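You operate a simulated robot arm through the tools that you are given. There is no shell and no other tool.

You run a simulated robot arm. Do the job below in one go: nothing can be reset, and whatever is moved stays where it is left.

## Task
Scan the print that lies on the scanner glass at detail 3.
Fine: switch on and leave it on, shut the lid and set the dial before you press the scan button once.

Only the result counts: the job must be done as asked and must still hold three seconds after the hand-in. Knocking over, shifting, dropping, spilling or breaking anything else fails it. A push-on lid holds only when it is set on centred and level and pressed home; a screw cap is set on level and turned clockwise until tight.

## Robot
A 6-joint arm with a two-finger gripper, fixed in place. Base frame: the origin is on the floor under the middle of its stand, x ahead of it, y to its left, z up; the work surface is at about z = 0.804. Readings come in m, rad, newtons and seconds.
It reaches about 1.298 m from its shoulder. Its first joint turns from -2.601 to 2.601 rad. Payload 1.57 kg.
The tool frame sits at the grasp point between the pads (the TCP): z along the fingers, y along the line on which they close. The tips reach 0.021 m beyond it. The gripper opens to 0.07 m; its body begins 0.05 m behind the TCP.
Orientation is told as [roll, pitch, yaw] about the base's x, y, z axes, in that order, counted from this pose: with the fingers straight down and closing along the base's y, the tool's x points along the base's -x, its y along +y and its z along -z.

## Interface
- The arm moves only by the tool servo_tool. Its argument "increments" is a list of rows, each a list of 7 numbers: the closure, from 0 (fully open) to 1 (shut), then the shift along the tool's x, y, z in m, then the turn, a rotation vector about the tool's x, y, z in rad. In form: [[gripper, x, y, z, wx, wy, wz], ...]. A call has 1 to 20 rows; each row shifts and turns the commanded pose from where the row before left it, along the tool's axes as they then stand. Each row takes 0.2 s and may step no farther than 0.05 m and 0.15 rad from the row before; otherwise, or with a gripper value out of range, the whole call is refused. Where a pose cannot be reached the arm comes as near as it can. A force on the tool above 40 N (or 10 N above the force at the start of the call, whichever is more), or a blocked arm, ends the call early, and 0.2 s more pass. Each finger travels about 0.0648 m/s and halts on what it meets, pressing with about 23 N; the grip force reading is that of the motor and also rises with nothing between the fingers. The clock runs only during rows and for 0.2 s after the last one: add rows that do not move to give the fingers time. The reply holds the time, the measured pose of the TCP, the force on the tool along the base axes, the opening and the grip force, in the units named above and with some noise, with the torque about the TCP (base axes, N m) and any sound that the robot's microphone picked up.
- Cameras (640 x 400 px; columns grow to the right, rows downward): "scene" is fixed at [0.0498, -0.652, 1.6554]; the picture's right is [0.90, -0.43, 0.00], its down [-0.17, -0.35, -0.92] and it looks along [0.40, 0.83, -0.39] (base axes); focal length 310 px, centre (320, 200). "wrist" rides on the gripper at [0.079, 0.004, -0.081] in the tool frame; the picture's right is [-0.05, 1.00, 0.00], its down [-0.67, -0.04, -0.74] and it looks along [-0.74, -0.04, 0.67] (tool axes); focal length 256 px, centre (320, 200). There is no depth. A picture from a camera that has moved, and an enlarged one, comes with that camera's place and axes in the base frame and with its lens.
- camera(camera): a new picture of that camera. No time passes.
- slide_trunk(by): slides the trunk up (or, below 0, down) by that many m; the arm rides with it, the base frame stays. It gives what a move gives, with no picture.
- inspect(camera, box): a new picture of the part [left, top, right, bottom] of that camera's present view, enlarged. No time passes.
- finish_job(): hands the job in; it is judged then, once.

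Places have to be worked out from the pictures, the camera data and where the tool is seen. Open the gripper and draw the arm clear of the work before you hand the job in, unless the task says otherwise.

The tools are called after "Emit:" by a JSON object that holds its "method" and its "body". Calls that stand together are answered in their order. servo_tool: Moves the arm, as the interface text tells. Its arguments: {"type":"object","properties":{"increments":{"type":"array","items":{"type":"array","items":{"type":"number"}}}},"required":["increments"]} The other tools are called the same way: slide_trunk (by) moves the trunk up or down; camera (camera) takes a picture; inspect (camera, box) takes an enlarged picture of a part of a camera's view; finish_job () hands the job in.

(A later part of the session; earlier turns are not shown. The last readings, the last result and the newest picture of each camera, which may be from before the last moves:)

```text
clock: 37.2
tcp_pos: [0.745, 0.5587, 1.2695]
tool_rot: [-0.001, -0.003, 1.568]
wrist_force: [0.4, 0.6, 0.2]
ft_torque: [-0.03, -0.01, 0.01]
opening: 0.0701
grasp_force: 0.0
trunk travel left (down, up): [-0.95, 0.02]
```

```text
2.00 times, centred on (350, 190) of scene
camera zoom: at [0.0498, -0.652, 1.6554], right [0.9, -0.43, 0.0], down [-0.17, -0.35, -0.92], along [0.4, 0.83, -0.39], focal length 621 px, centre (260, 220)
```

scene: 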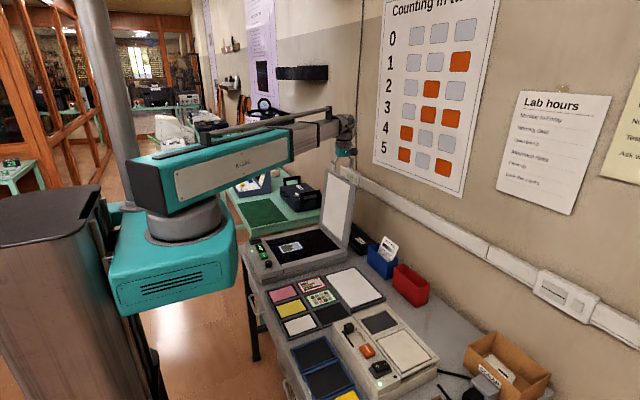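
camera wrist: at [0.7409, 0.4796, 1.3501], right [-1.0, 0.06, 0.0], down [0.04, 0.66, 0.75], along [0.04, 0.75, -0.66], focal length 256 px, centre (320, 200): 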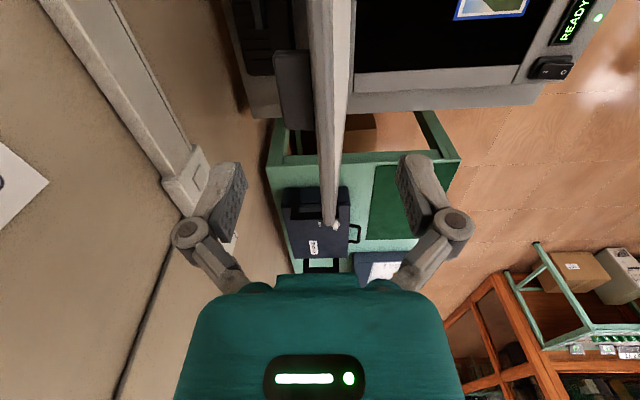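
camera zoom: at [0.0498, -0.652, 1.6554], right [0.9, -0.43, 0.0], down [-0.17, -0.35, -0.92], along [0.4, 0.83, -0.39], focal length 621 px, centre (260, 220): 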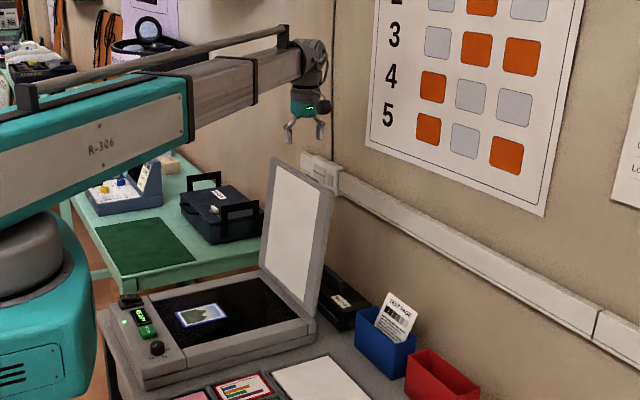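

The lid's edge is centred between the open fingers with ample room either side. I lower the trunk so the tips reach about 2.7 cm below the lid's top edge.

Emit:
{"method": "slide_trunk", "body": {"by": -0.06}}

Emit:
{"method": "slide_trunk", "body": {"by": -0.035}}

Emit:
{"method": "camera", "body": {"camera": "wrist"}}

Emit:
{"method": "inspect", "body": {"camera": "scene", "box": [280, 90, 420, 290]}}

```text
clock: 38.2
tcp_pos: [0.7455, 0.5584, 1.2089]
tool_rot: [-0.002, -0.004, 1.57]
wrist_force: [0.3, 0.1, 0.1]
ft_torque: [-0.01, 0.01, 0.04]
opening: 0.0699
grasp_force: 0.1
trunk travel left (down, up): [-0.89, 0.08]
```

```text
clock: 39.0
tcp_pos: [0.7451, 0.5594, 1.173]
tool_rot: [-0.002, -0.004, 1.57]
wrist_force: [-0.3, -0.7, -0.4]
ft_torque: [-0.01, 0.01, 0.02]
opening: 0.07
grasp_force: 0.0
trunk travel left (down, up): [-0.855, 0.115]
```

```text
taken
camera wrist: at [0.7411, 0.4796, 1.255], right [-1.0, 0.06, 0.0], down [0.04, 0.66, 0.75], along [0.04, 0.75, -0.67], focal length 256 px, centre (320, 200)
```

wrist: 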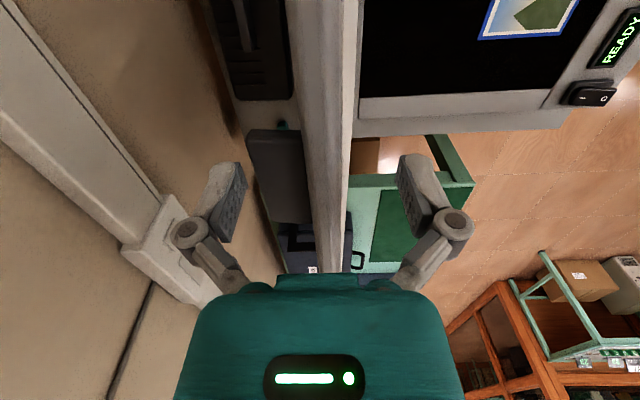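

```text
2.00 times, centred on (350, 190) of scene
camera zoom: at [0.0498, -0.652, 1.6554], right [0.9, -0.43, 0.0], down [-0.17, -0.35, -0.92], along [0.4, 0.83, -0.39], focal length 621 px, centre (260, 220)
```

zoom: 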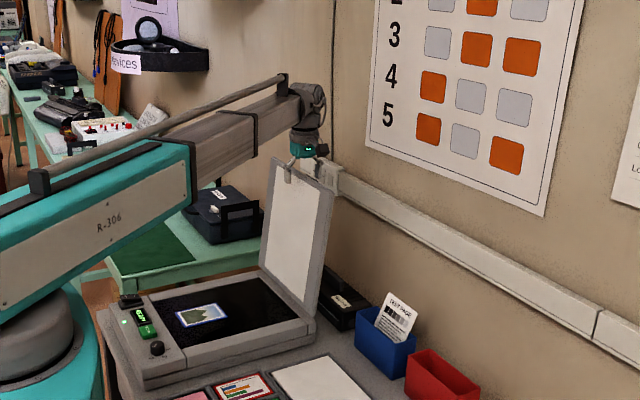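

The fingers straddle the lid. There is a dark grey block behind the lid near the rear finger, which I enlarge to see what it is.

Emit:
{"method": "inspect", "body": {"camera": "wrist", "box": [180, 60, 460, 260]}}

Emit:
{"method": "inspect", "body": {"camera": "scene", "box": [330, 130, 390, 260]}}

```text
2.00 times, centred on (320, 160) of wrist
camera zoom: at [0.7411, 0.4796, 1.255], right [-1.0, 0.06, 0.0], down [0.04, 0.66, 0.75], along [0.04, 0.75, -0.67], focal length 512 px, centre (320, 280)
```

zoom: 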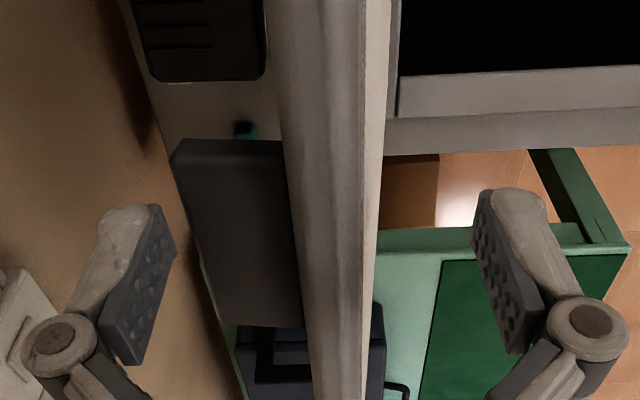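

```text
3.08 times, centred on (360, 195) of scene
camera zoom: at [0.0498, -0.652, 1.6554], right [0.9, -0.43, 0.0], down [-0.17, -0.35, -0.92], along [0.4, 0.83, -0.39], focal length 955 px, centre (197, 215)
```

zoom: 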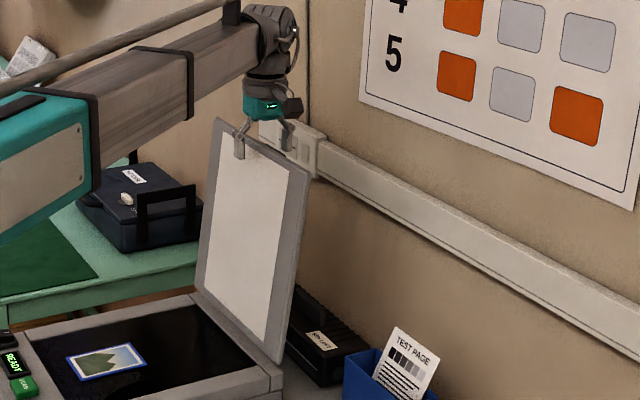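

The block is a grip tab on the lid's outer face, close to the free edge (about 2 cm deep). The rear finger will bear on it, so I now push the lid slowly toward the robot (−x), just past vertical, and then check how it behaves.

Emit:
{"method": "servo_tool", "body": {"increments": [[0, 0, 0.01, 0, 0, 0, 0], [0, 0, 0.01, 0, 0, 0, 0], [0, 0, 0.01, 0, 0, 0, 0], [0, 0, 0.01, 0, 0, 0, 0], [0, 0, 0, 0, 0, 0, 0]]}}

Emit:
{"method": "camera", "body": {"camera": "wrist"}}

Emit:
{"method": "inspect", "body": {"camera": "scene", "box": [280, 90, 420, 290]}}

```text
clock: 40.2
tcp_pos: [0.7057, 0.559, 1.1734]
tool_rot: [-0.002, -0.003, 1.57]
wrist_force: [0.2, 0.3, -0.3]
ft_torque: [-0.01, 0.04, -0.01]
opening: 0.07
grasp_force: 0.0
trunk travel left (down, up): [-0.855, 0.115]
```

```text
taken
camera wrist: at [0.7019, 0.4798, 1.2548], right [-1.0, 0.05, 0.0], down [0.04, 0.66, 0.75], along [0.04, 0.75, -0.67], focal length 256 px, centre (320, 200)
```

wrist: 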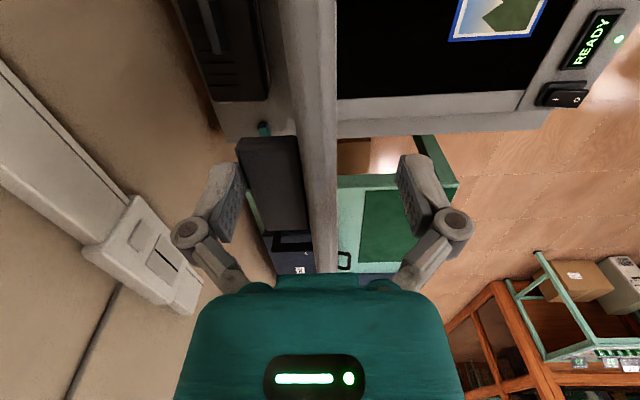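

```text
2.00 times, centred on (350, 190) of scene
camera zoom: at [0.0498, -0.652, 1.6554], right [0.9, -0.43, 0.0], down [-0.17, -0.35, -0.92], along [0.4, 0.83, -0.39], focal length 621 px, centre (260, 220)
```

zoom: 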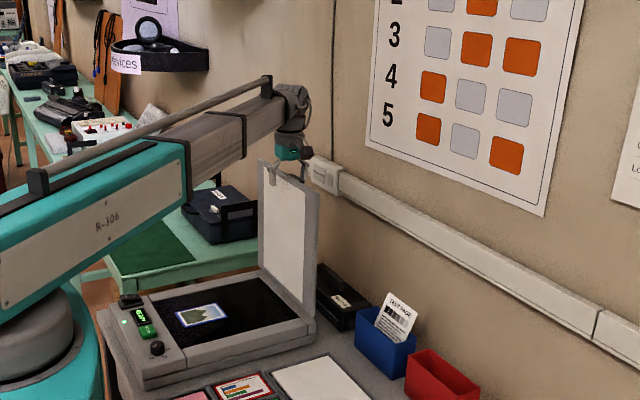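

The lid follows with hardly any force and is now about vertical. I push another 5 cm.

Emit:
{"method": "servo_tool", "body": {"increments": [[0, 0, 0.01, 0, 0, 0, 0], [0, 0, 0.01, 0, 0, 0, 0], [0, 0, 0.01, 0, 0, 0, 0], [0, 0, 0.01, 0, 0, 0, 0], [0, 0, 0.01, 0, 0, 0, 0], [0, 0, 0, 0, 0, 0, 0]]}}

Emit:
{"method": "camera", "body": {"camera": "wrist"}}

Emit:
{"method": "inspect", "body": {"camera": "scene", "box": [280, 90, 420, 290]}}

```text
clock: 41.6
tcp_pos: [0.6545, 0.559, 1.1738]
tool_rot: [-0.001, -0.003, 1.568]
wrist_force: [-0.3, -0.5, -0.6]
ft_torque: [-0.03, -0.03, 0.03]
opening: 0.0701
grasp_force: 0.0
trunk travel left (down, up): [-0.855, 0.115]
```

```text
taken
camera wrist: at [0.6511, 0.4797, 1.2549], right [-1.0, 0.06, 0.0], down [0.04, 0.66, 0.75], along [0.04, 0.75, -0.67], focal length 256 px, centre (320, 200)
```

wrist: 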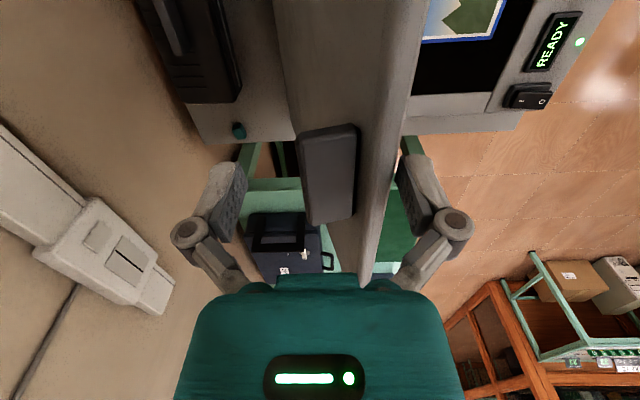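

```text
2.00 times, centred on (350, 190) of scene
camera zoom: at [0.0498, -0.652, 1.6554], right [0.9, -0.43, 0.0], down [-0.17, -0.35, -0.92], along [0.4, 0.83, -0.39], focal length 621 px, centre (260, 220)
```

zoom: 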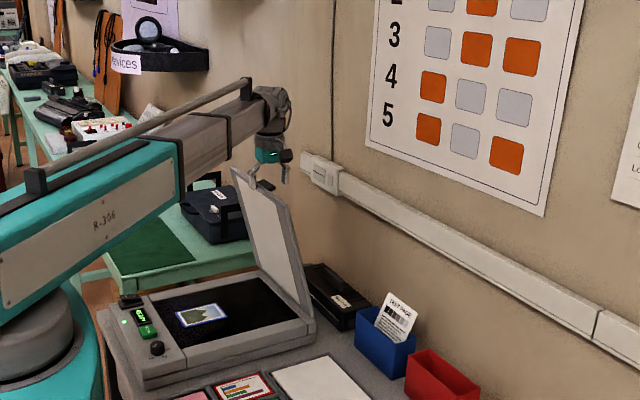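

The lid has passed vertical and now leans on the front finger, so it falls freely under gravity. To avoid a slam I will instead hold the tab: its y‑ends can be gripped with the fingers straight down, letting the tab swivel between the pads. First I push the lid gently back to its open stop.

Emit:
{"method": "servo_tool", "body": {"increments": [[0, 0, -0.01, 0, 0, 0, 0], [0, 0, -0.01, 0, 0, 0, 0], [0, 0, -0.01, 0, 0, 0, 0], [0, 0, -0.01, 0, 0, 0, 0], [0, 0, -0.01, 0, 0, 0, 0], [0, 0, -0.01, 0, 0, 0, 0], [0, 0, -0.01, 0, 0, 0, 0], [0, 0, -0.01, 0, 0, 0, 0], [0, 0, -0.01, 0, 0, 0, 0], [0, 0, -0.01, 0, 0, 0, 0], [0, 0, -0.01, 0, 0, 0, 0], [0, 0, 0, 0, 0, 0, 0]]}}

Emit:
{"method": "camera", "body": {"camera": "wrist"}}

Emit:
{"method": "inspect", "body": {"camera": "scene", "box": [280, 90, 420, 290]}}

```text
clock: 44.2
tcp_pos: [0.7669, 0.5589, 1.1735]
tool_rot: [-0.002, -0.003, 1.566]
wrist_force: [0.0, 0.1, -0.3]
ft_torque: [0.01, 0.03, 0.03]
opening: 0.0697
grasp_force: 0.0
trunk travel left (down, up): [-0.855, 0.115]
```

```text
taken
camera wrist: at [0.7619, 0.4791, 1.2549], right [-1.0, 0.06, 0.0], down [0.04, 0.66, 0.75], along [0.04, 0.75, -0.67], focal length 256 px, centre (320, 200)
```

wrist: 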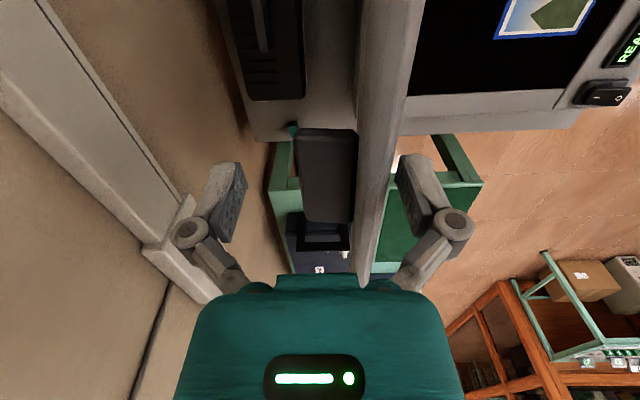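

```text
2.00 times, centred on (350, 190) of scene
camera zoom: at [0.0498, -0.652, 1.6554], right [0.9, -0.43, 0.0], down [-0.17, -0.35, -0.92], along [0.4, 0.83, -0.39], focal length 621 px, centre (260, 220)
```

zoom: 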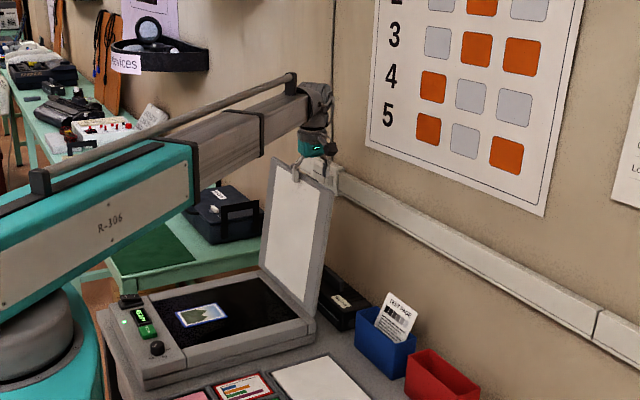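

The lid is back at its open position. I enlarge the tab from here; together with the earlier view it gives its position.

Emit:
{"method": "inspect", "body": {"camera": "wrist", "box": [250, 90, 430, 260]}}

```text
2.35 times, centred on (340, 175) of wrist
camera zoom: at [0.7619, 0.4791, 1.2549], right [-1.0, 0.06, 0.0], down [0.04, 0.66, 0.75], along [0.04, 0.75, -0.67], focal length 602 px, centre (273, 259)
```

zoom: 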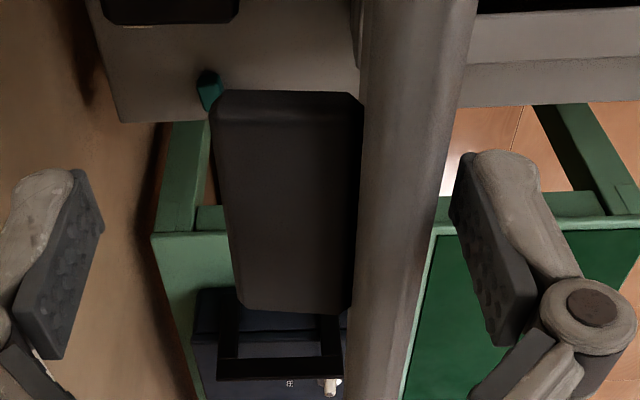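

To decide how to lower it, I test whether the hinge is damped: I push the lid past vertical again (still straddled, so it is caught), then draw the front finger away quickly and look at where the lid is a moment later.

Emit:
{"method": "slide_trunk", "body": {"by": -0.015}}

Emit:
{"method": "servo_tool", "body": {"increments": [[0, 0, 0.012, 0, 0, 0, 0], [0, 0, 0.012, 0, 0, 0, 0], [0, 0, 0.012, 0, 0, 0, 0], [0, 0, 0.012, 0, 0, 0, 0], [0, 0, 0.012, 0, 0, 0, 0], [0, 0, 0.012, 0, 0, 0, 0], [0, 0, 0.012, 0, 0, 0, 0], [0, 0, 0.012, 0, 0, 0, 0], [0, 0, 0.012, 0, 0, 0, 0], [0, 0, 0, 0, 0, 0, 0], [0, 0, 0, 0, 0, 0, 0]]}}

Emit:
{"method": "camera", "body": {"camera": "wrist"}}

Emit:
{"method": "servo_tool", "body": {"increments": [[0, 0, 0.04, 0, 0, 0, 0]]}}

Emit:
{"method": "camera", "body": {"camera": "wrist"}}

```text
clock: 44.8
tcp_pos: [0.7667, 0.5585, 1.16]
tool_rot: [-0.002, -0.004, 1.568]
wrist_force: [-0.7, -0.1, -0.4]
ft_torque: [-0.02, -0.01, 0.0]
opening: 0.0702
grasp_force: 0.0
trunk travel left (down, up): [-0.84, 0.13]
```

```text
clock: 47.2
tcp_pos: [0.6585, 0.5598, 1.1591]
tool_rot: [-0.001, -0.004, 1.569]
wrist_force: [-0.8, 0.1, 0.6]
ft_torque: [0.01, -0.02, 0.01]
opening: 0.07
grasp_force: 0.0
trunk travel left (down, up): [-0.84, 0.13]
```

```text
taken
camera wrist: at [0.6539, 0.4798, 1.2399], right [-1.0, 0.06, 0.0], down [0.04, 0.66, 0.75], along [0.04, 0.75, -0.67], focal length 256 px, centre (320, 200)
```

wrist: 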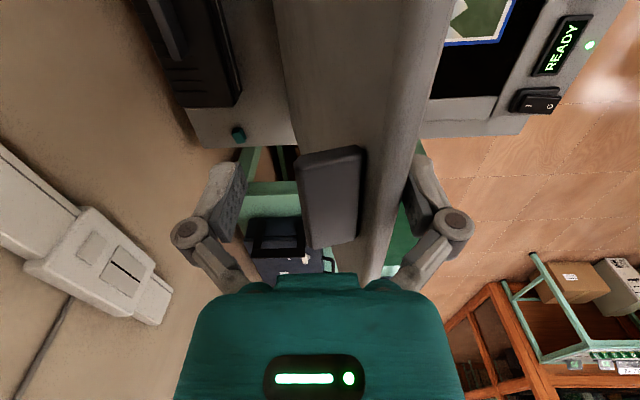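

```text
clock: 47.6
tcp_pos: [0.6178, 0.5571, 1.1588]
tool_rot: [-0.002, -0.004, 1.57]
wrist_force: [-0.7, 0.3, -0.3]
ft_torque: [-0.01, -0.06, -0.03]
opening: 0.0696
grasp_force: 0.1
trunk travel left (down, up): [-0.84, 0.13]
```

```text
taken
camera wrist: at [0.6131, 0.4774, 1.2405], right [-1.0, 0.05, 0.0], down [0.04, 0.66, 0.75], along [0.04, 0.75, -0.67], focal length 256 px, centre (320, 200)
```

wrist: 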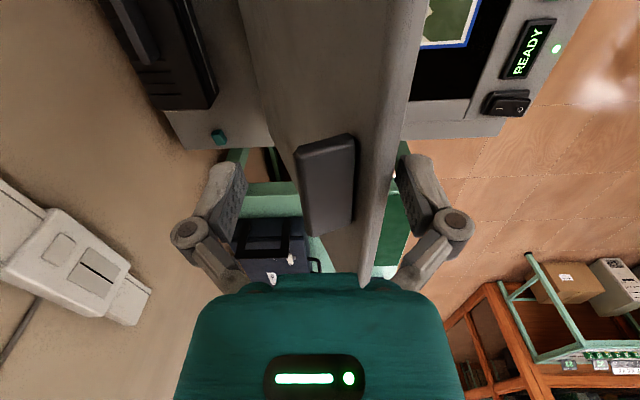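

I enlarge this moment, then let 0.6 s pass without moving and compare, to see whether the lid is still on its way down.

Emit:
{"method": "inspect", "body": {"camera": "wrist", "box": [250, 90, 450, 260]}}

Emit:
{"method": "servo_tool", "body": {"increments": [[0, 0, 0, 0, 0, 0, 0], [0, 0, 0, 0, 0, 0, 0]]}}

Emit:
{"method": "inspect", "body": {"camera": "wrist", "box": [250, 90, 450, 260]}}

```text
2.35 times, centred on (350, 175) of wrist
camera zoom: at [0.6131, 0.4774, 1.2405], right [-1.0, 0.05, 0.0], down [0.04, 0.66, 0.75], along [0.04, 0.75, -0.67], focal length 602 px, centre (249, 259)
```

zoom: 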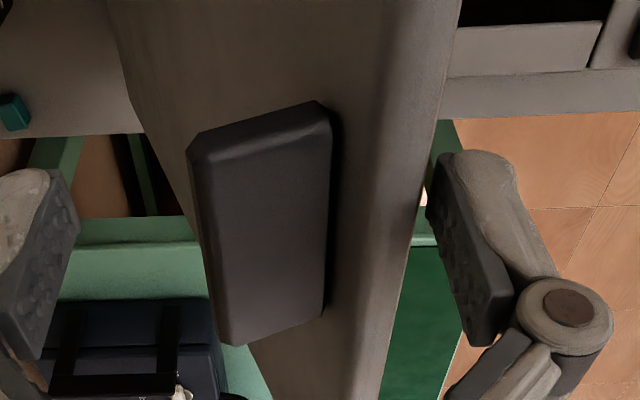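

```text
clock: 48.2
tcp_pos: [0.6186, 0.5581, 1.1585]
tool_rot: [-0.002, -0.004, 1.57]
wrist_force: [-1.9, -0.5, -0.5]
ft_torque: [-0.03, 0.01, 0.03]
opening: 0.07
grasp_force: 0.1
trunk travel left (down, up): [-0.84, 0.13]
```

```text
2.35 times, centred on (350, 175) of wrist
camera zoom: at [0.6144, 0.4779, 1.2399], right [-1.0, 0.06, 0.0], down [0.04, 0.66, 0.75], along [0.04, 0.75, -0.67], focal length 602 px, centre (249, 259)
```

zoom: 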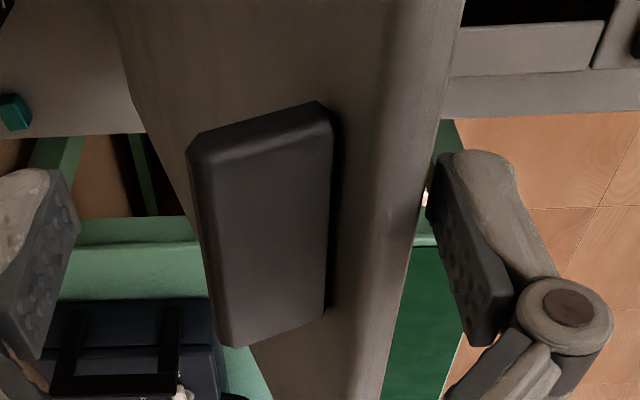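

The lid comes to rest against the front finger quickly, so the hinge is not strongly damped. I will lower it in a controlled way: the vertical front finger blocks the free edge, so the lid can only sink as fast as I draw the finger toward −x while lowering the trunk in step. First I shift to y≈0.50 so the rear finger clears the tab.

Emit:
{"method": "servo_tool", "body": {"increments": [[0, 0.015, 0, 0, 0, 0, 0], [0, 0.015, 0, 0, 0, 0, 0], [0, 0.015, 0, 0, 0, 0, 0], [0, 0.013, 0, 0, 0, 0, 0], [0, 0, 0, 0, 0, 0, 0]]}}

Emit:
{"method": "slide_trunk", "body": {"by": -0.017}}

Emit:
{"method": "servo_tool", "body": {"increments": [[0, 0, 0.01, 0, 0, 0, 0], [0, 0, 0.01, 0, 0, 0, 0], [0, 0, 0.01, 0, 0, 0, 0], [0, 0, 0.01, 0, 0, 0, 0], [0, 0, 0, 0, 0, 0, 0]]}}

Emit:
{"method": "camera", "body": {"camera": "wrist"}}

Emit:
{"method": "inspect", "body": {"camera": "scene", "box": [240, 90, 400, 290]}}

```text
clock: 49.4
tcp_pos: [0.6194, 0.5001, 1.1591]
tool_rot: [-0.001, -0.002, 1.567]
wrist_force: [-1.6, 0.1, 0.1]
ft_torque: [-0.01, 0.01, 0.0]
opening: 0.07
grasp_force: 0.1
trunk travel left (down, up): [-0.84, 0.13]
```

```text
clock: 50.1
tcp_pos: [0.6187, 0.5024, 1.1413]
tool_rot: [-0.002, -0.003, 1.569]
wrist_force: [-0.5, -1.0, 0.0]
ft_torque: [0.03, -0.03, 0.01]
opening: 0.0701
grasp_force: 0.0
trunk travel left (down, up): [-0.823, 0.147]
```

```text
clock: 51.3
tcp_pos: [0.5781, 0.5024, 1.1422]
tool_rot: [-0.002, -0.004, 1.568]
wrist_force: [-1.9, -0.9, 1.5]
ft_torque: [0.02, 0.05, 0.03]
opening: 0.0699
grasp_force: 0.0
trunk travel left (down, up): [-0.823, 0.147]
```

```text
taken
camera wrist: at [0.5733, 0.4223, 1.223], right [-1.0, 0.06, 0.0], down [0.04, 0.66, 0.75], along [0.04, 0.75, -0.67], focal length 256 px, centre (320, 200)
```

wrist: 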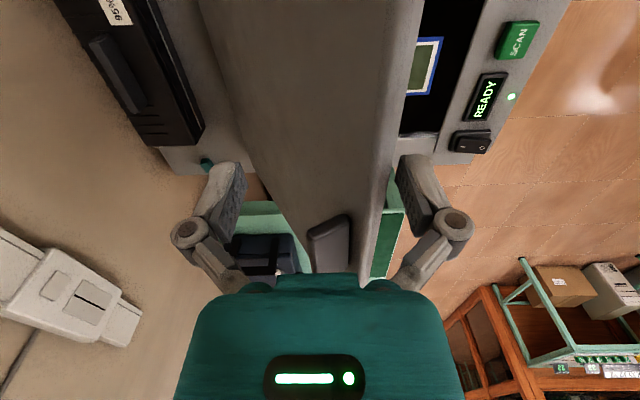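

```text
2.00 times, centred on (320, 190) of scene
camera zoom: at [0.0498, -0.652, 1.6554], right [0.9, -0.43, 0.0], down [-0.17, -0.35, -0.92], along [0.4, 0.83, -0.39], focal length 621 px, centre (320, 220)
```

zoom: 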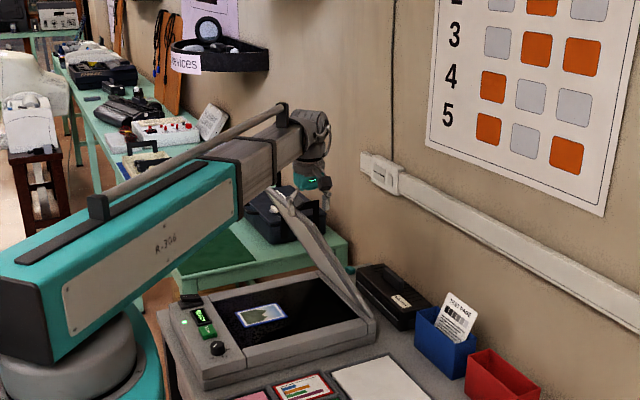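

The lid is now about 60° open and resting on the front finger, as planned. I continue with the next two stages.

Emit:
{"method": "slide_trunk", "body": {"by": -0.03}}

Emit:
{"method": "servo_tool", "body": {"increments": [[0, 0, 0.009, 0, 0, 0, 0], [0, 0, 0.009, 0, 0, 0, 0], [0, 0, 0.009, 0, 0, 0, 0], [0, 0, 0.009, 0, 0, 0, 0], [0, 0, 0.009, 0, 0, 0, 0], [0, 0, 0, 0, 0, 0, 0]]}}

Emit:
{"method": "camera", "body": {"camera": "wrist"}}

Emit:
{"method": "inspect", "body": {"camera": "scene", "box": [240, 90, 400, 290]}}

```text
clock: 52.0
tcp_pos: [0.5779, 0.5031, 1.1121]
tool_rot: [-0.002, -0.002, 1.568]
wrist_force: [-0.9, 0.2, -0.5]
ft_torque: [-0.01, -0.05, 0.0]
opening: 0.0697
grasp_force: 0.0
trunk travel left (down, up): [-0.793, 0.177]
```

```text
clock: 53.4
tcp_pos: [0.5325, 0.5028, 1.1117]
tool_rot: [-0.001, -0.004, 1.569]
wrist_force: [-0.3, -0.2, -0.4]
ft_torque: [0.02, 0.04, -0.02]
opening: 0.0701
grasp_force: 0.1
trunk travel left (down, up): [-0.793, 0.177]
```

```text
taken
camera wrist: at [0.5288, 0.4229, 1.1929], right [-1.0, 0.06, 0.0], down [0.04, 0.66, 0.75], along [0.04, 0.75, -0.67], focal length 256 px, centre (320, 200)
```

wrist: 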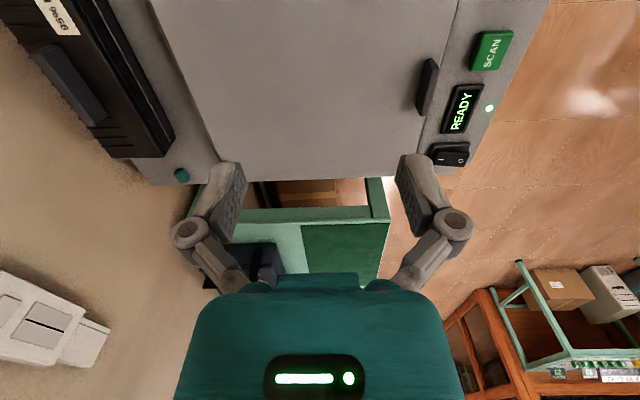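

```text
2.00 times, centred on (320, 190) of scene
camera zoom: at [0.0498, -0.652, 1.6554], right [0.9, -0.43, 0.0], down [-0.17, -0.35, -0.92], along [0.4, 0.83, -0.39], focal length 621 px, centre (320, 220)
```

zoom: 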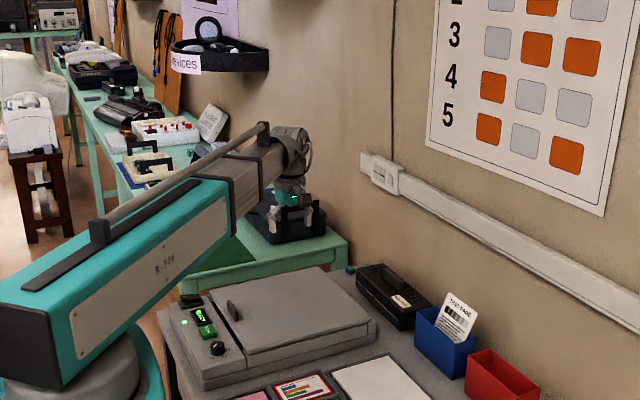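

The lid slipped off the finger and has dropped shut; the scanner and its surroundings appear undisturbed. I raise a little and check the lid's seating, the dial and the display closely.

Emit:
{"method": "inspect", "body": {"camera": "scene", "box": [230, 210, 350, 300]}}

Emit:
{"method": "slide_trunk", "body": {"by": 0.05}}

Emit:
{"method": "servo_tool", "body": {"increments": [[0, 0, 0, 0, 0, 0, 0.143], [0, 0, 0, 0, 0, 0, 0.143], [0, 0, 0, 0, 0, 0, 0.143], [0, 0, 0, 0, 0, 0, 0.143], [0, 0, 0, 0, 0, 0, 0.143], [0, 0, 0, 0, 0, 0, 0.143], [0, 0, 0, 0, 0, 0, 0.143], [0, 0, 0, 0, 0, 0, 0.143], [0, 0, 0, 0, 0, 0, 0.143], [0, 0, 0, 0, 0, 0, 0.143], [0, 0, 0, 0, 0, 0, 0.138], [0, 0.04, 0.015, 0, 0, 0, 0], [0, 0.04, 0.015, 0, 0, 0, 0], [0, 0.04, 0.015, 0, 0, 0, 0], [0, 0.04, 0.015, 0, 0, 0, 0], [0, 0.04, 0.0, 0, 0, 0, 0], [0, 0.04, 0.0, 0, 0, 0, 0], [0, 0, 0, 0, 0, 0, 0]]}}

Emit:
{"method": "camera", "body": {"camera": "wrist"}}

Emit:
{"method": "camera", "body": {"camera": "scene"}}

```text
4.44 times, centred on (290, 255) of scene
camera zoom: at [0.0498, -0.652, 1.6554], right [0.9, -0.43, 0.0], down [-0.17, -0.35, -0.92], along [0.4, 0.83, -0.39], focal length 1380 px, centre (453, -44)
```

zoom: 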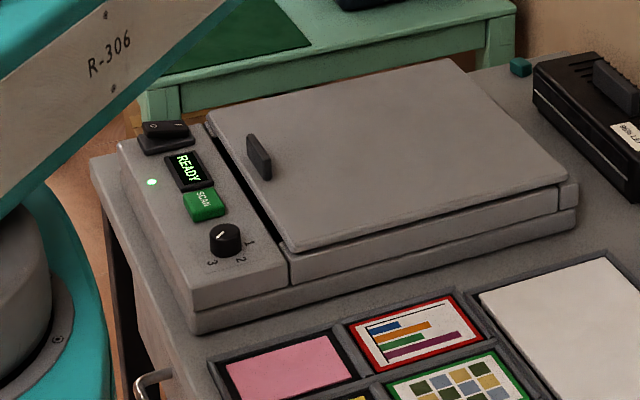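

```text
clock: 54.4
tcp_pos: [0.5343, 0.503, 1.1617]
tool_rot: [-0.001, -0.003, 1.57]
wrist_force: [-0.4, -0.2, 0.1]
ft_torque: [0.06, -0.01, 0.01]
opening: 0.0701
grasp_force: 0.0
trunk travel left (down, up): [-0.843, 0.127]
```

```text
clock: 58.1
tcp_pos: [0.2945, 0.5622, 1.1613]
tool_rot: [0.004, -0.002, 0.0]
wrist_force: [0.8, -0.6, 0.1]
ft_torque: [-0.03, 0.0, 0.01]
opening: 0.0699
grasp_force: 0.0
trunk travel left (down, up): [-0.843, 0.127]
```

```text
taken
camera wrist: at [0.2149, 0.5664, 1.243], right [0.05, 1.0, 0.0], down [0.67, -0.04, 0.75], along [0.74, -0.04, -0.67], focal length 256 px, centre (320, 200)
```

wrist: 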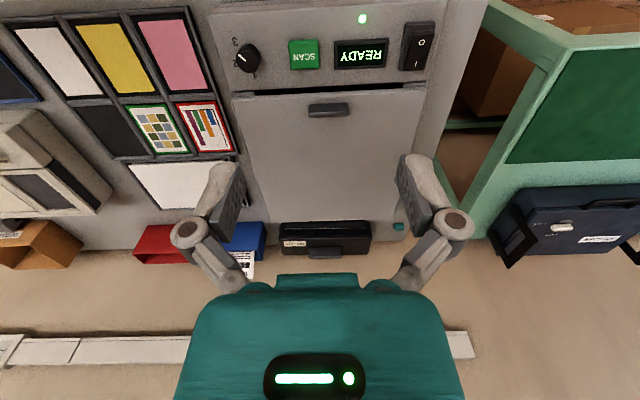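

```text
taken
```

scene: 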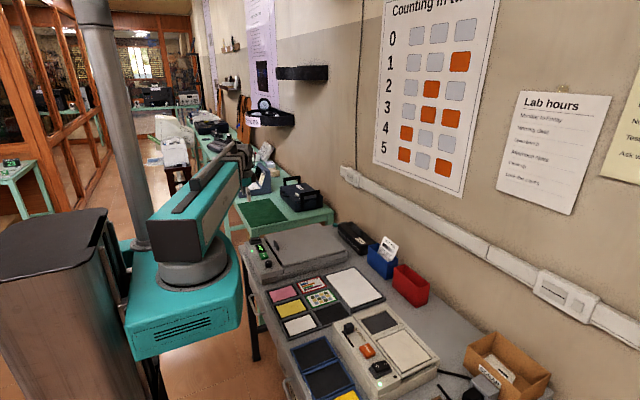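

The lid lies closed. I enlarge the scanner once more to judge whether the lid is flush and the dial is on 3.

Emit:
{"method": "inspect", "body": {"camera": "scene", "box": [240, 220, 355, 300]}}

Emit:
{"method": "inspect", "body": {"camera": "wrist", "box": [210, 10, 450, 240]}}

Emit:
{"method": "inspect", "body": {"camera": "wrist", "box": [215, 25, 285, 90]}}

```text
5.00 times, centred on (298, 260) of scene
camera zoom: at [0.0498, -0.652, 1.6554], right [0.9, -0.43, 0.0], down [-0.17, -0.35, -0.92], along [0.4, 0.83, -0.39], focal length 1552 px, centre (432, -100)
```

zoom: 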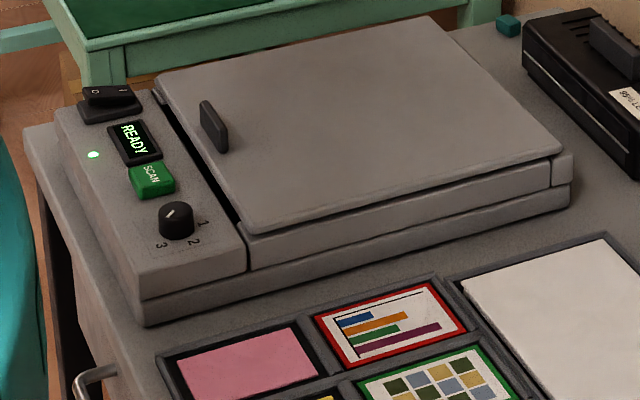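

```text
1.74 times, centred on (330, 125) of wrist
camera zoom: at [0.2149, 0.5664, 1.243], right [0.05, 1.0, 0.0], down [0.67, -0.04, 0.75], along [0.74, -0.04, -0.67], focal length 445 px, centre (303, 330)
```

zoom: 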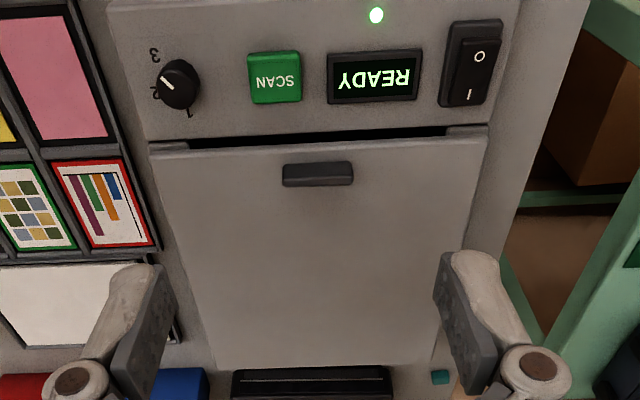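

```text
6.15 times, centred on (250, 58) of wrist
camera zoom: at [0.2149, 0.5664, 1.243], right [0.05, 1.0, 0.0], down [0.67, -0.04, 0.75], along [0.74, -0.04, -0.67], focal length 1575 px, centre (751, 1077)
```

zoom: 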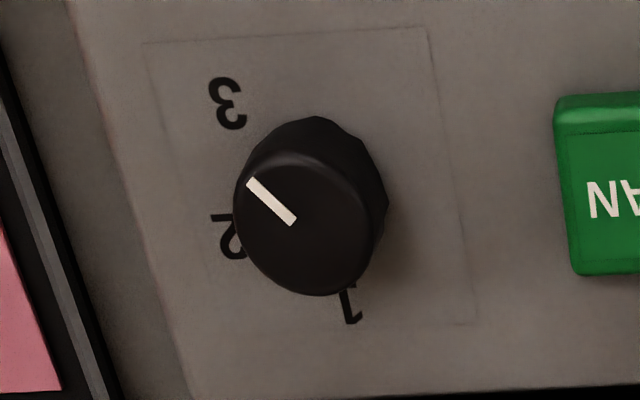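

The lid sits flush and the pointer is on 3 (≈141–142° against the glyph at ≈143°). To be sure the lid is fully down I press it lightly with shut fingers at about (0.45, 0.565), behind the tab.

Emit:
{"method": "servo_tool", "body": {"increments": [[1, -0.039, 0.001, 0, 0, 0, 0], [1, -0.039, 0.001, 0, 0, 0, 0], [1, -0.039, 0.001, 0, 0, 0, 0], [1, -0.039, 0.0, 0, 0, 0, 0], [1, 0, 0, 0, 0, 0, 0], [1, 0, 0, 0, 0, 0, 0]]}}

Emit:
{"method": "slide_trunk", "body": {"by": -0.2}}

Emit:
{"method": "slide_trunk", "body": {"by": -0.03}}

Emit:
{"method": "camera", "body": {"camera": "wrist"}}

```text
clock: 59.5
tcp_pos: [0.4496, 0.565, 1.1621]
tool_rot: [0.004, -0.001, 0.002]
wrist_force: [-0.2, 0.5, -0.1]
ft_torque: [0.0, 0.01, -0.02]
opening: 0.0002
grasp_force: 23.2
trunk travel left (down, up): [-0.843, 0.127]
```

```text
clock: 61.7
tcp_pos: [0.4506, 0.5648, 0.9621]
tool_rot: [0.004, -0.003, 0.0]
wrist_force: [0.0, 0.3, -0.2]
ft_torque: [0.0, -0.02, 0.02]
opening: 0.0
grasp_force: 23.3
trunk travel left (down, up): [-0.643, 0.327]
```

```text
clock: 62.5
tcp_pos: [0.4503, 0.5661, 0.9322]
tool_rot: [0.003, -0.002, 0.001]
wrist_force: [0.5, -0.5, 0.2]
ft_torque: [0.01, -0.01, -0.01]
opening: 0.0
grasp_force: 23.1
trunk travel left (down, up): [-0.613, 0.357]
```

```text
taken
camera wrist: at [0.371, 0.5688, 1.0131], right [0.05, 1.0, 0.0], down [0.67, -0.04, 0.75], along [0.74, -0.04, -0.67], focal length 256 px, centre (320, 200)
```

wrist: 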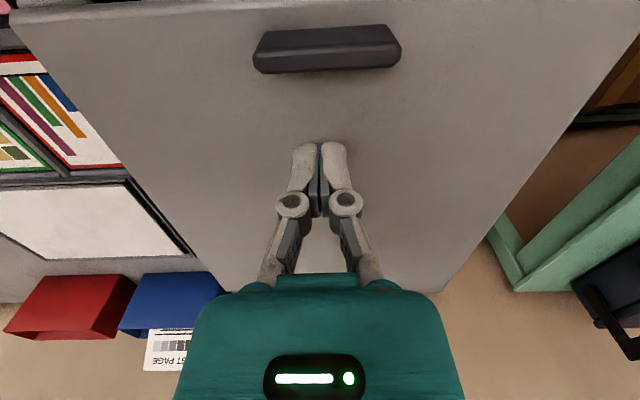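

The tips are at z≈0.911, some 2–3 cm above the lid. I step down until there is light contact.

Emit:
{"method": "slide_trunk", "body": {"by": -0.015}}

Emit:
{"method": "slide_trunk", "body": {"by": -0.006}}

Emit:
{"method": "slide_trunk", "body": {"by": -0.004}}

```text
clock: 63.1
tcp_pos: [0.45, 0.5647, 0.9166]
tool_rot: [0.003, -0.002, 0.004]
wrist_force: [-0.2, -0.4, -0.7]
ft_torque: [-0.01, 0.01, 0.01]
opening: 0.0
grasp_force: 23.2
trunk travel left (down, up): [-0.598, 0.372]
```

```text
clock: 63.6
tcp_pos: [0.4508, 0.5648, 0.9119]
tool_rot: [0.004, -0.002, 0.002]
wrist_force: [1.3, 0.3, -0.2]
ft_torque: [0.01, -0.01, 0.01]
opening: 0.0001
grasp_force: 23.3
trunk travel left (down, up): [-0.592, 0.378]
```

```text
clock: 64.2
tcp_pos: [0.4504, 0.5647, 0.9064]
tool_rot: [0.002, -0.002, 0.001]
wrist_force: [0.2, -0.2, 0.3]
ft_torque: [0.02, -0.04, -0.02]
opening: 0.0
grasp_force: 23.0
trunk travel left (down, up): [-0.588, 0.382]
```

Tips are at z≈0.885 with still no contact; I go on in small steps.

Emit:
{"method": "slide_trunk", "body": {"by": -0.003}}

Emit:
{"method": "slide_trunk", "body": {"by": -0.003}}

Emit:
{"method": "slide_trunk", "body": {"by": -0.003}}

```text
clock: 64.7
tcp_pos: [0.4504, 0.5652, 0.9045]
tool_rot: [0.005, -0.002, 0.004]
wrist_force: [1.1, -0.5, 0.6]
ft_torque: [0.01, -0.02, -0.01]
opening: 0.0001
grasp_force: 23.1
trunk travel left (down, up): [-0.585, 0.385]
```

```text
clock: 65.2
tcp_pos: [0.4505, 0.5662, 0.9007]
tool_rot: [0.004, -0.002, 0.002]
wrist_force: [0.0, -0.2, -0.6]
ft_torque: [-0.01, -0.01, 0.01]
opening: 0.0
grasp_force: 23.0
trunk travel left (down, up): [-0.582, 0.388]
```

```text
clock: 65.7
tcp_pos: [0.45, 0.565, 0.8971]
tool_rot: [0.002, -0.001, 0.0]
wrist_force: [0.0, -0.1, -0.5]
ft_torque: [-0.03, -0.02, 0.0]
opening: 0.0
grasp_force: 23.8
trunk travel left (down, up): [-0.579, 0.391]
```

No contact at tip z≈0.876. I take a look before continuing.

Emit:
{"method": "camera", "body": {"camera": "wrist"}}

Emit:
{"method": "inspect", "body": {"camera": "scene", "box": [240, 180, 355, 280]}}

```text
taken
camera wrist: at [0.371, 0.5688, 0.9791], right [0.05, 1.0, 0.0], down [0.67, -0.04, 0.75], along [0.74, -0.04, -0.67], focal length 256 px, centre (320, 200)
```

wrist: 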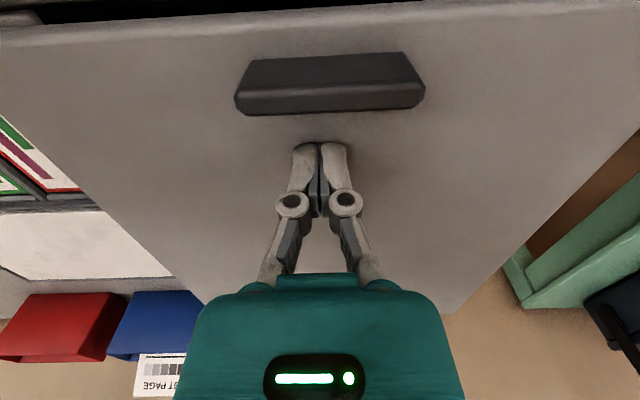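

```text
4.00 times, centred on (298, 230) of scene
camera zoom: at [0.0498, -0.652, 1.6554], right [0.9, -0.43, 0.0], down [-0.17, -0.35, -0.92], along [0.4, 0.83, -0.39], focal length 1242 px, centre (410, 80)
```

zoom: 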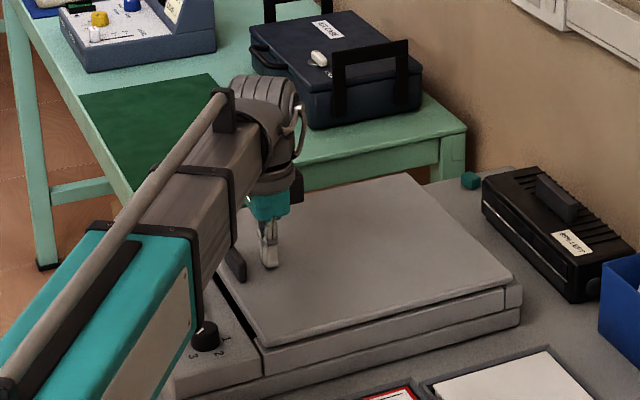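

The tips are just over the lid with the hand otherwise clear. A few more millimetres.

Emit:
{"method": "slide_trunk", "body": {"by": -0.003}}

Emit:
{"method": "slide_trunk", "body": {"by": -0.003}}

Emit:
{"method": "slide_trunk", "body": {"by": -0.002}}

```text
clock: 66.3
tcp_pos: [0.4505, 0.5651, 0.896]
tool_rot: [0.003, -0.002, 0.001]
wrist_force: [3.2, 3.5, 18.1]
ft_torque: [0.04, -0.07, -0.02]
opening: 0.0062
grasp_force: 28.8
trunk travel left (down, up): [-0.576, 0.394]
```

```text
clock: 66.6
tcp_pos: [0.4502, 0.5658, 0.8953]
tool_rot: [0.008, -0.006, 0.001]
wrist_force: [0.7, -0.9, 27.9]
ft_torque: [-0.05, 0.09, 0.03]
opening: 0.0061
grasp_force: 28.9
trunk travel left (down, up): [-0.575, 0.395]
stopped: the force on the tool passed its limit at 48 N (the readings are from after the stop); the commanded pose is now the measured one
```

```text
clock: 67.0
tcp_pos: [0.4507, 0.5657, 0.8947]
tool_rot: [0.008, -0.008, 0.001]
wrist_force: [0.0, -0.9, 35.0]
ft_torque: [-0.09, 0.09, -0.02]
opening: 0.0057
grasp_force: 28.7
trunk travel left (down, up): [-0.575, 0.395]
stopped: the force on the tool passed its limit at 45 N (the readings are from after the stop); the commanded pose is now the measured one
```

The lid is firm at z≈0.875: it was fully shut. I raise the hand and move over the SCAN button at about (0.337, 0.541).

Emit:
{"method": "slide_trunk", "body": {"by": 0.1}}

Emit:
{"method": "servo_tool", "body": {"increments": [[1, 0.038, -0.008, 0, 0, 0, 0], [1, 0.038, -0.008, 0, 0, 0, 0], [1, 0.038, -0.008, 0, 0, 0, 0], [1, 0, 0, 0, 0, 0, 0]]}}

Emit:
{"method": "camera", "body": {"camera": "wrist"}}

Emit:
{"method": "inspect", "body": {"camera": "wrist", "box": [200, 0, 480, 160]}}

```text
clock: 68.3
tcp_pos: [0.4518, 0.567, 0.9931]
tool_rot: [0.006, -0.003, 0.002]
wrist_force: [0.1, 0.1, 0.2]
ft_torque: [0.04, 0.01, -0.01]
opening: 0.0
grasp_force: 28.8
trunk travel left (down, up): [-0.675, 0.295]
```

```text
clock: 69.3
tcp_pos: [0.3367, 0.5432, 0.9924]
tool_rot: [0.005, -0.007, 0.002]
wrist_force: [-0.4, 0.4, -0.1]
ft_torque: [0.0, -0.02, 0.0]
opening: 0.0002
grasp_force: 28.4
trunk travel left (down, up): [-0.675, 0.295]
```

```text
taken
camera wrist: at [0.2573, 0.5464, 1.0745], right [0.05, 1.0, 0.01], down [0.66, -0.04, 0.75], along [0.75, -0.03, -0.66], focal length 256 px, centre (320, 200)
```

wrist: 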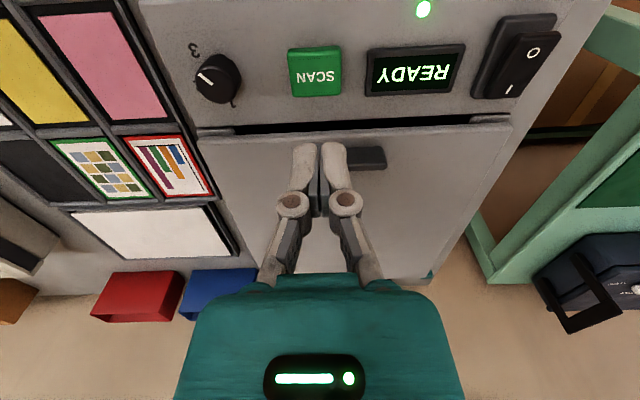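

```text
2.29 times, centred on (340, 80) of wrist
camera zoom: at [0.2573, 0.5464, 1.0745], right [0.05, 1.0, 0.01], down [0.66, -0.04, 0.75], along [0.75, -0.03, -0.66], focal length 585 px, centre (274, 474)
```

zoom: 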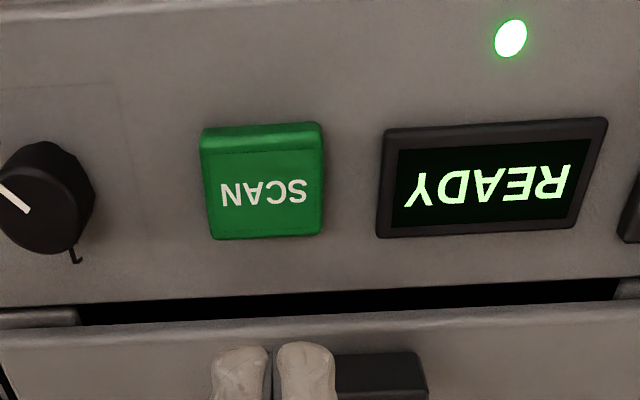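

The SCAN button's top centre works out at about (0.340, 0.541, 0.870). I correct by a few millimetres, lower to about 1.5 cm above it and check alignment.

Emit:
{"method": "servo_tool", "body": {"increments": [[1, -0.003, -0.0015, 0, 0, 0, 0], [1, 0, 0, 0, 0, 0, 0]]}}

Emit:
{"method": "slide_trunk", "body": {"by": -0.084}}

Emit:
{"method": "camera", "body": {"camera": "wrist"}}

Emit:
{"method": "inspect", "body": {"camera": "scene", "box": [235, 190, 335, 290]}}

```text
clock: 69.9
tcp_pos: [0.3394, 0.5419, 0.9939]
tool_rot: [0.005, -0.005, 0.003]
wrist_force: [0.0, -0.2, 0.9]
ft_torque: [0.0, 0.01, 0.0]
opening: 0.0
grasp_force: 28.9
trunk travel left (down, up): [-0.675, 0.295]
```

```text
clock: 71.1
tcp_pos: [0.3396, 0.5427, 0.9089]
tool_rot: [0.005, -0.006, 0.001]
wrist_force: [-0.1, 0.3, 0.1]
ft_torque: [-0.01, -0.02, -0.01]
opening: 0.0001
grasp_force: 28.6
trunk travel left (down, up): [-0.591, 0.379]
```

```text
taken
camera wrist: at [0.2603, 0.5447, 0.9905], right [0.05, 1.0, 0.01], down [0.66, -0.04, 0.75], along [0.75, -0.03, -0.66], focal length 256 px, centre (320, 200)
```

wrist: 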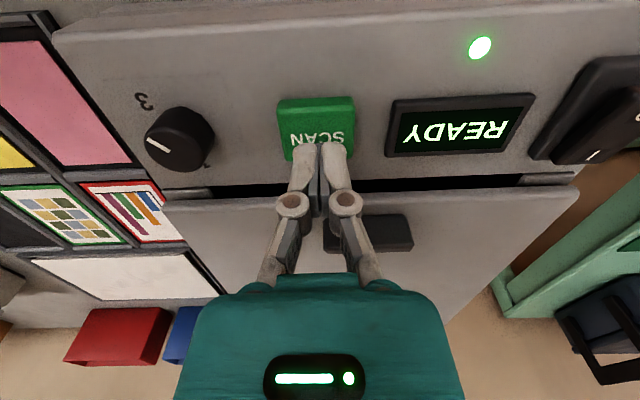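

```text
4.00 times, centred on (285, 240) of scene
camera zoom: at [0.0498, -0.652, 1.6554], right [0.9, -0.43, 0.0], down [-0.17, -0.35, -0.92], along [0.4, 0.83, -0.39], focal length 1242 px, centre (460, 40)
```

zoom: 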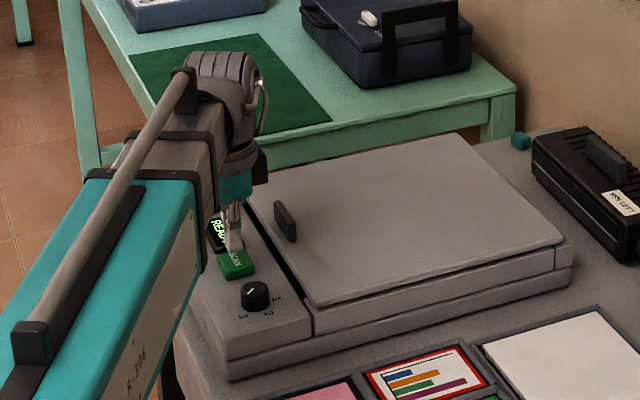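

The tips are centred over the SCAN button. I approach to just above it, then press down in small steps.

Emit:
{"method": "slide_trunk", "body": {"by": -0.01}}

Emit:
{"method": "slide_trunk", "body": {"by": -0.004}}

Emit:
{"method": "camera", "body": {"camera": "wrist"}}

```text
clock: 71.7
tcp_pos: [0.34, 0.541, 0.8995]
tool_rot: [0.005, -0.006, 0.001]
wrist_force: [-0.9, -0.2, -0.3]
ft_torque: [-0.01, 0.0, -0.01]
opening: 0.0001
grasp_force: 28.6
trunk travel left (down, up): [-0.581, 0.389]
```

```text
clock: 72.2
tcp_pos: [0.3404, 0.5413, 0.8958]
tool_rot: [0.005, -0.005, 0.001]
wrist_force: [-0.1, -0.7, 0.9]
ft_torque: [-0.03, 0.02, 0.0]
opening: 0.0
grasp_force: 29.0
trunk travel left (down, up): [-0.577, 0.393]
```

```text
taken
camera wrist: at [0.2603, 0.5447, 0.9765], right [0.05, 1.0, 0.01], down [0.66, -0.04, 0.75], along [0.75, -0.03, -0.66], focal length 256 px, centre (320, 200)
```

wrist: 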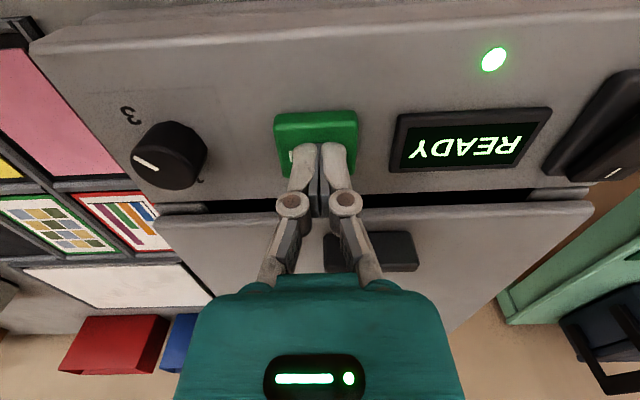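

Tips at z≈0.874, right above the button face, display still READY. I continue pressing in 2–3 mm steps.

Emit:
{"method": "slide_trunk", "body": {"by": -0.003}}

Emit:
{"method": "camera", "body": {"camera": "wrist"}}

```text
clock: 72.8
tcp_pos: [0.3401, 0.5423, 0.8915]
tool_rot: [0.006, -0.005, 0.003]
wrist_force: [-0.5, 0.6, 1.3]
ft_torque: [-0.03, 0.02, -0.03]
opening: 0.0059
grasp_force: 28.5
trunk travel left (down, up): [-0.574, 0.396]
```

```text
taken
camera wrist: at [0.2603, 0.5447, 0.9735], right [0.05, 1.0, 0.01], down [0.66, -0.04, 0.75], along [0.75, -0.03, -0.66], focal length 256 px, centre (320, 200)
```

wrist: 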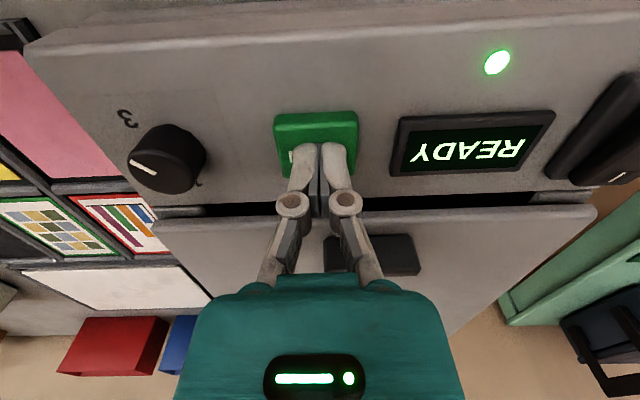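

A slight upward force (1.3 N) begins; the display still says READY. Another small step down.

Emit:
{"method": "slide_trunk", "body": {"by": -0.003}}

Emit:
{"method": "camera", "body": {"camera": "wrist"}}

```text
clock: 73.3
tcp_pos: [0.3418, 0.5416, 0.8894]
tool_rot: [0.007, -0.006, 0.002]
wrist_force: [0.3, 0.6, 3.3]
ft_torque: [0.0, 0.0, 0.02]
opening: 0.0058
grasp_force: 29.0
trunk travel left (down, up): [-0.571, 0.399]
heard: click
```

```text
taken
camera wrist: at [0.2602, 0.5447, 0.9705], right [0.05, 1.0, 0.01], down [0.66, -0.04, 0.75], along [0.75, -0.03, -0.66], focal length 256 px, centre (320, 200)
```

wrist: 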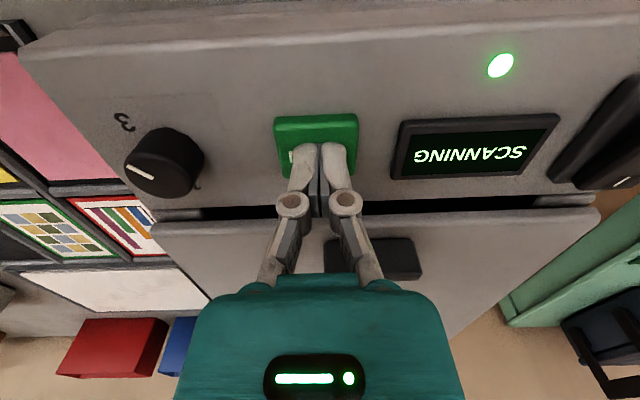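

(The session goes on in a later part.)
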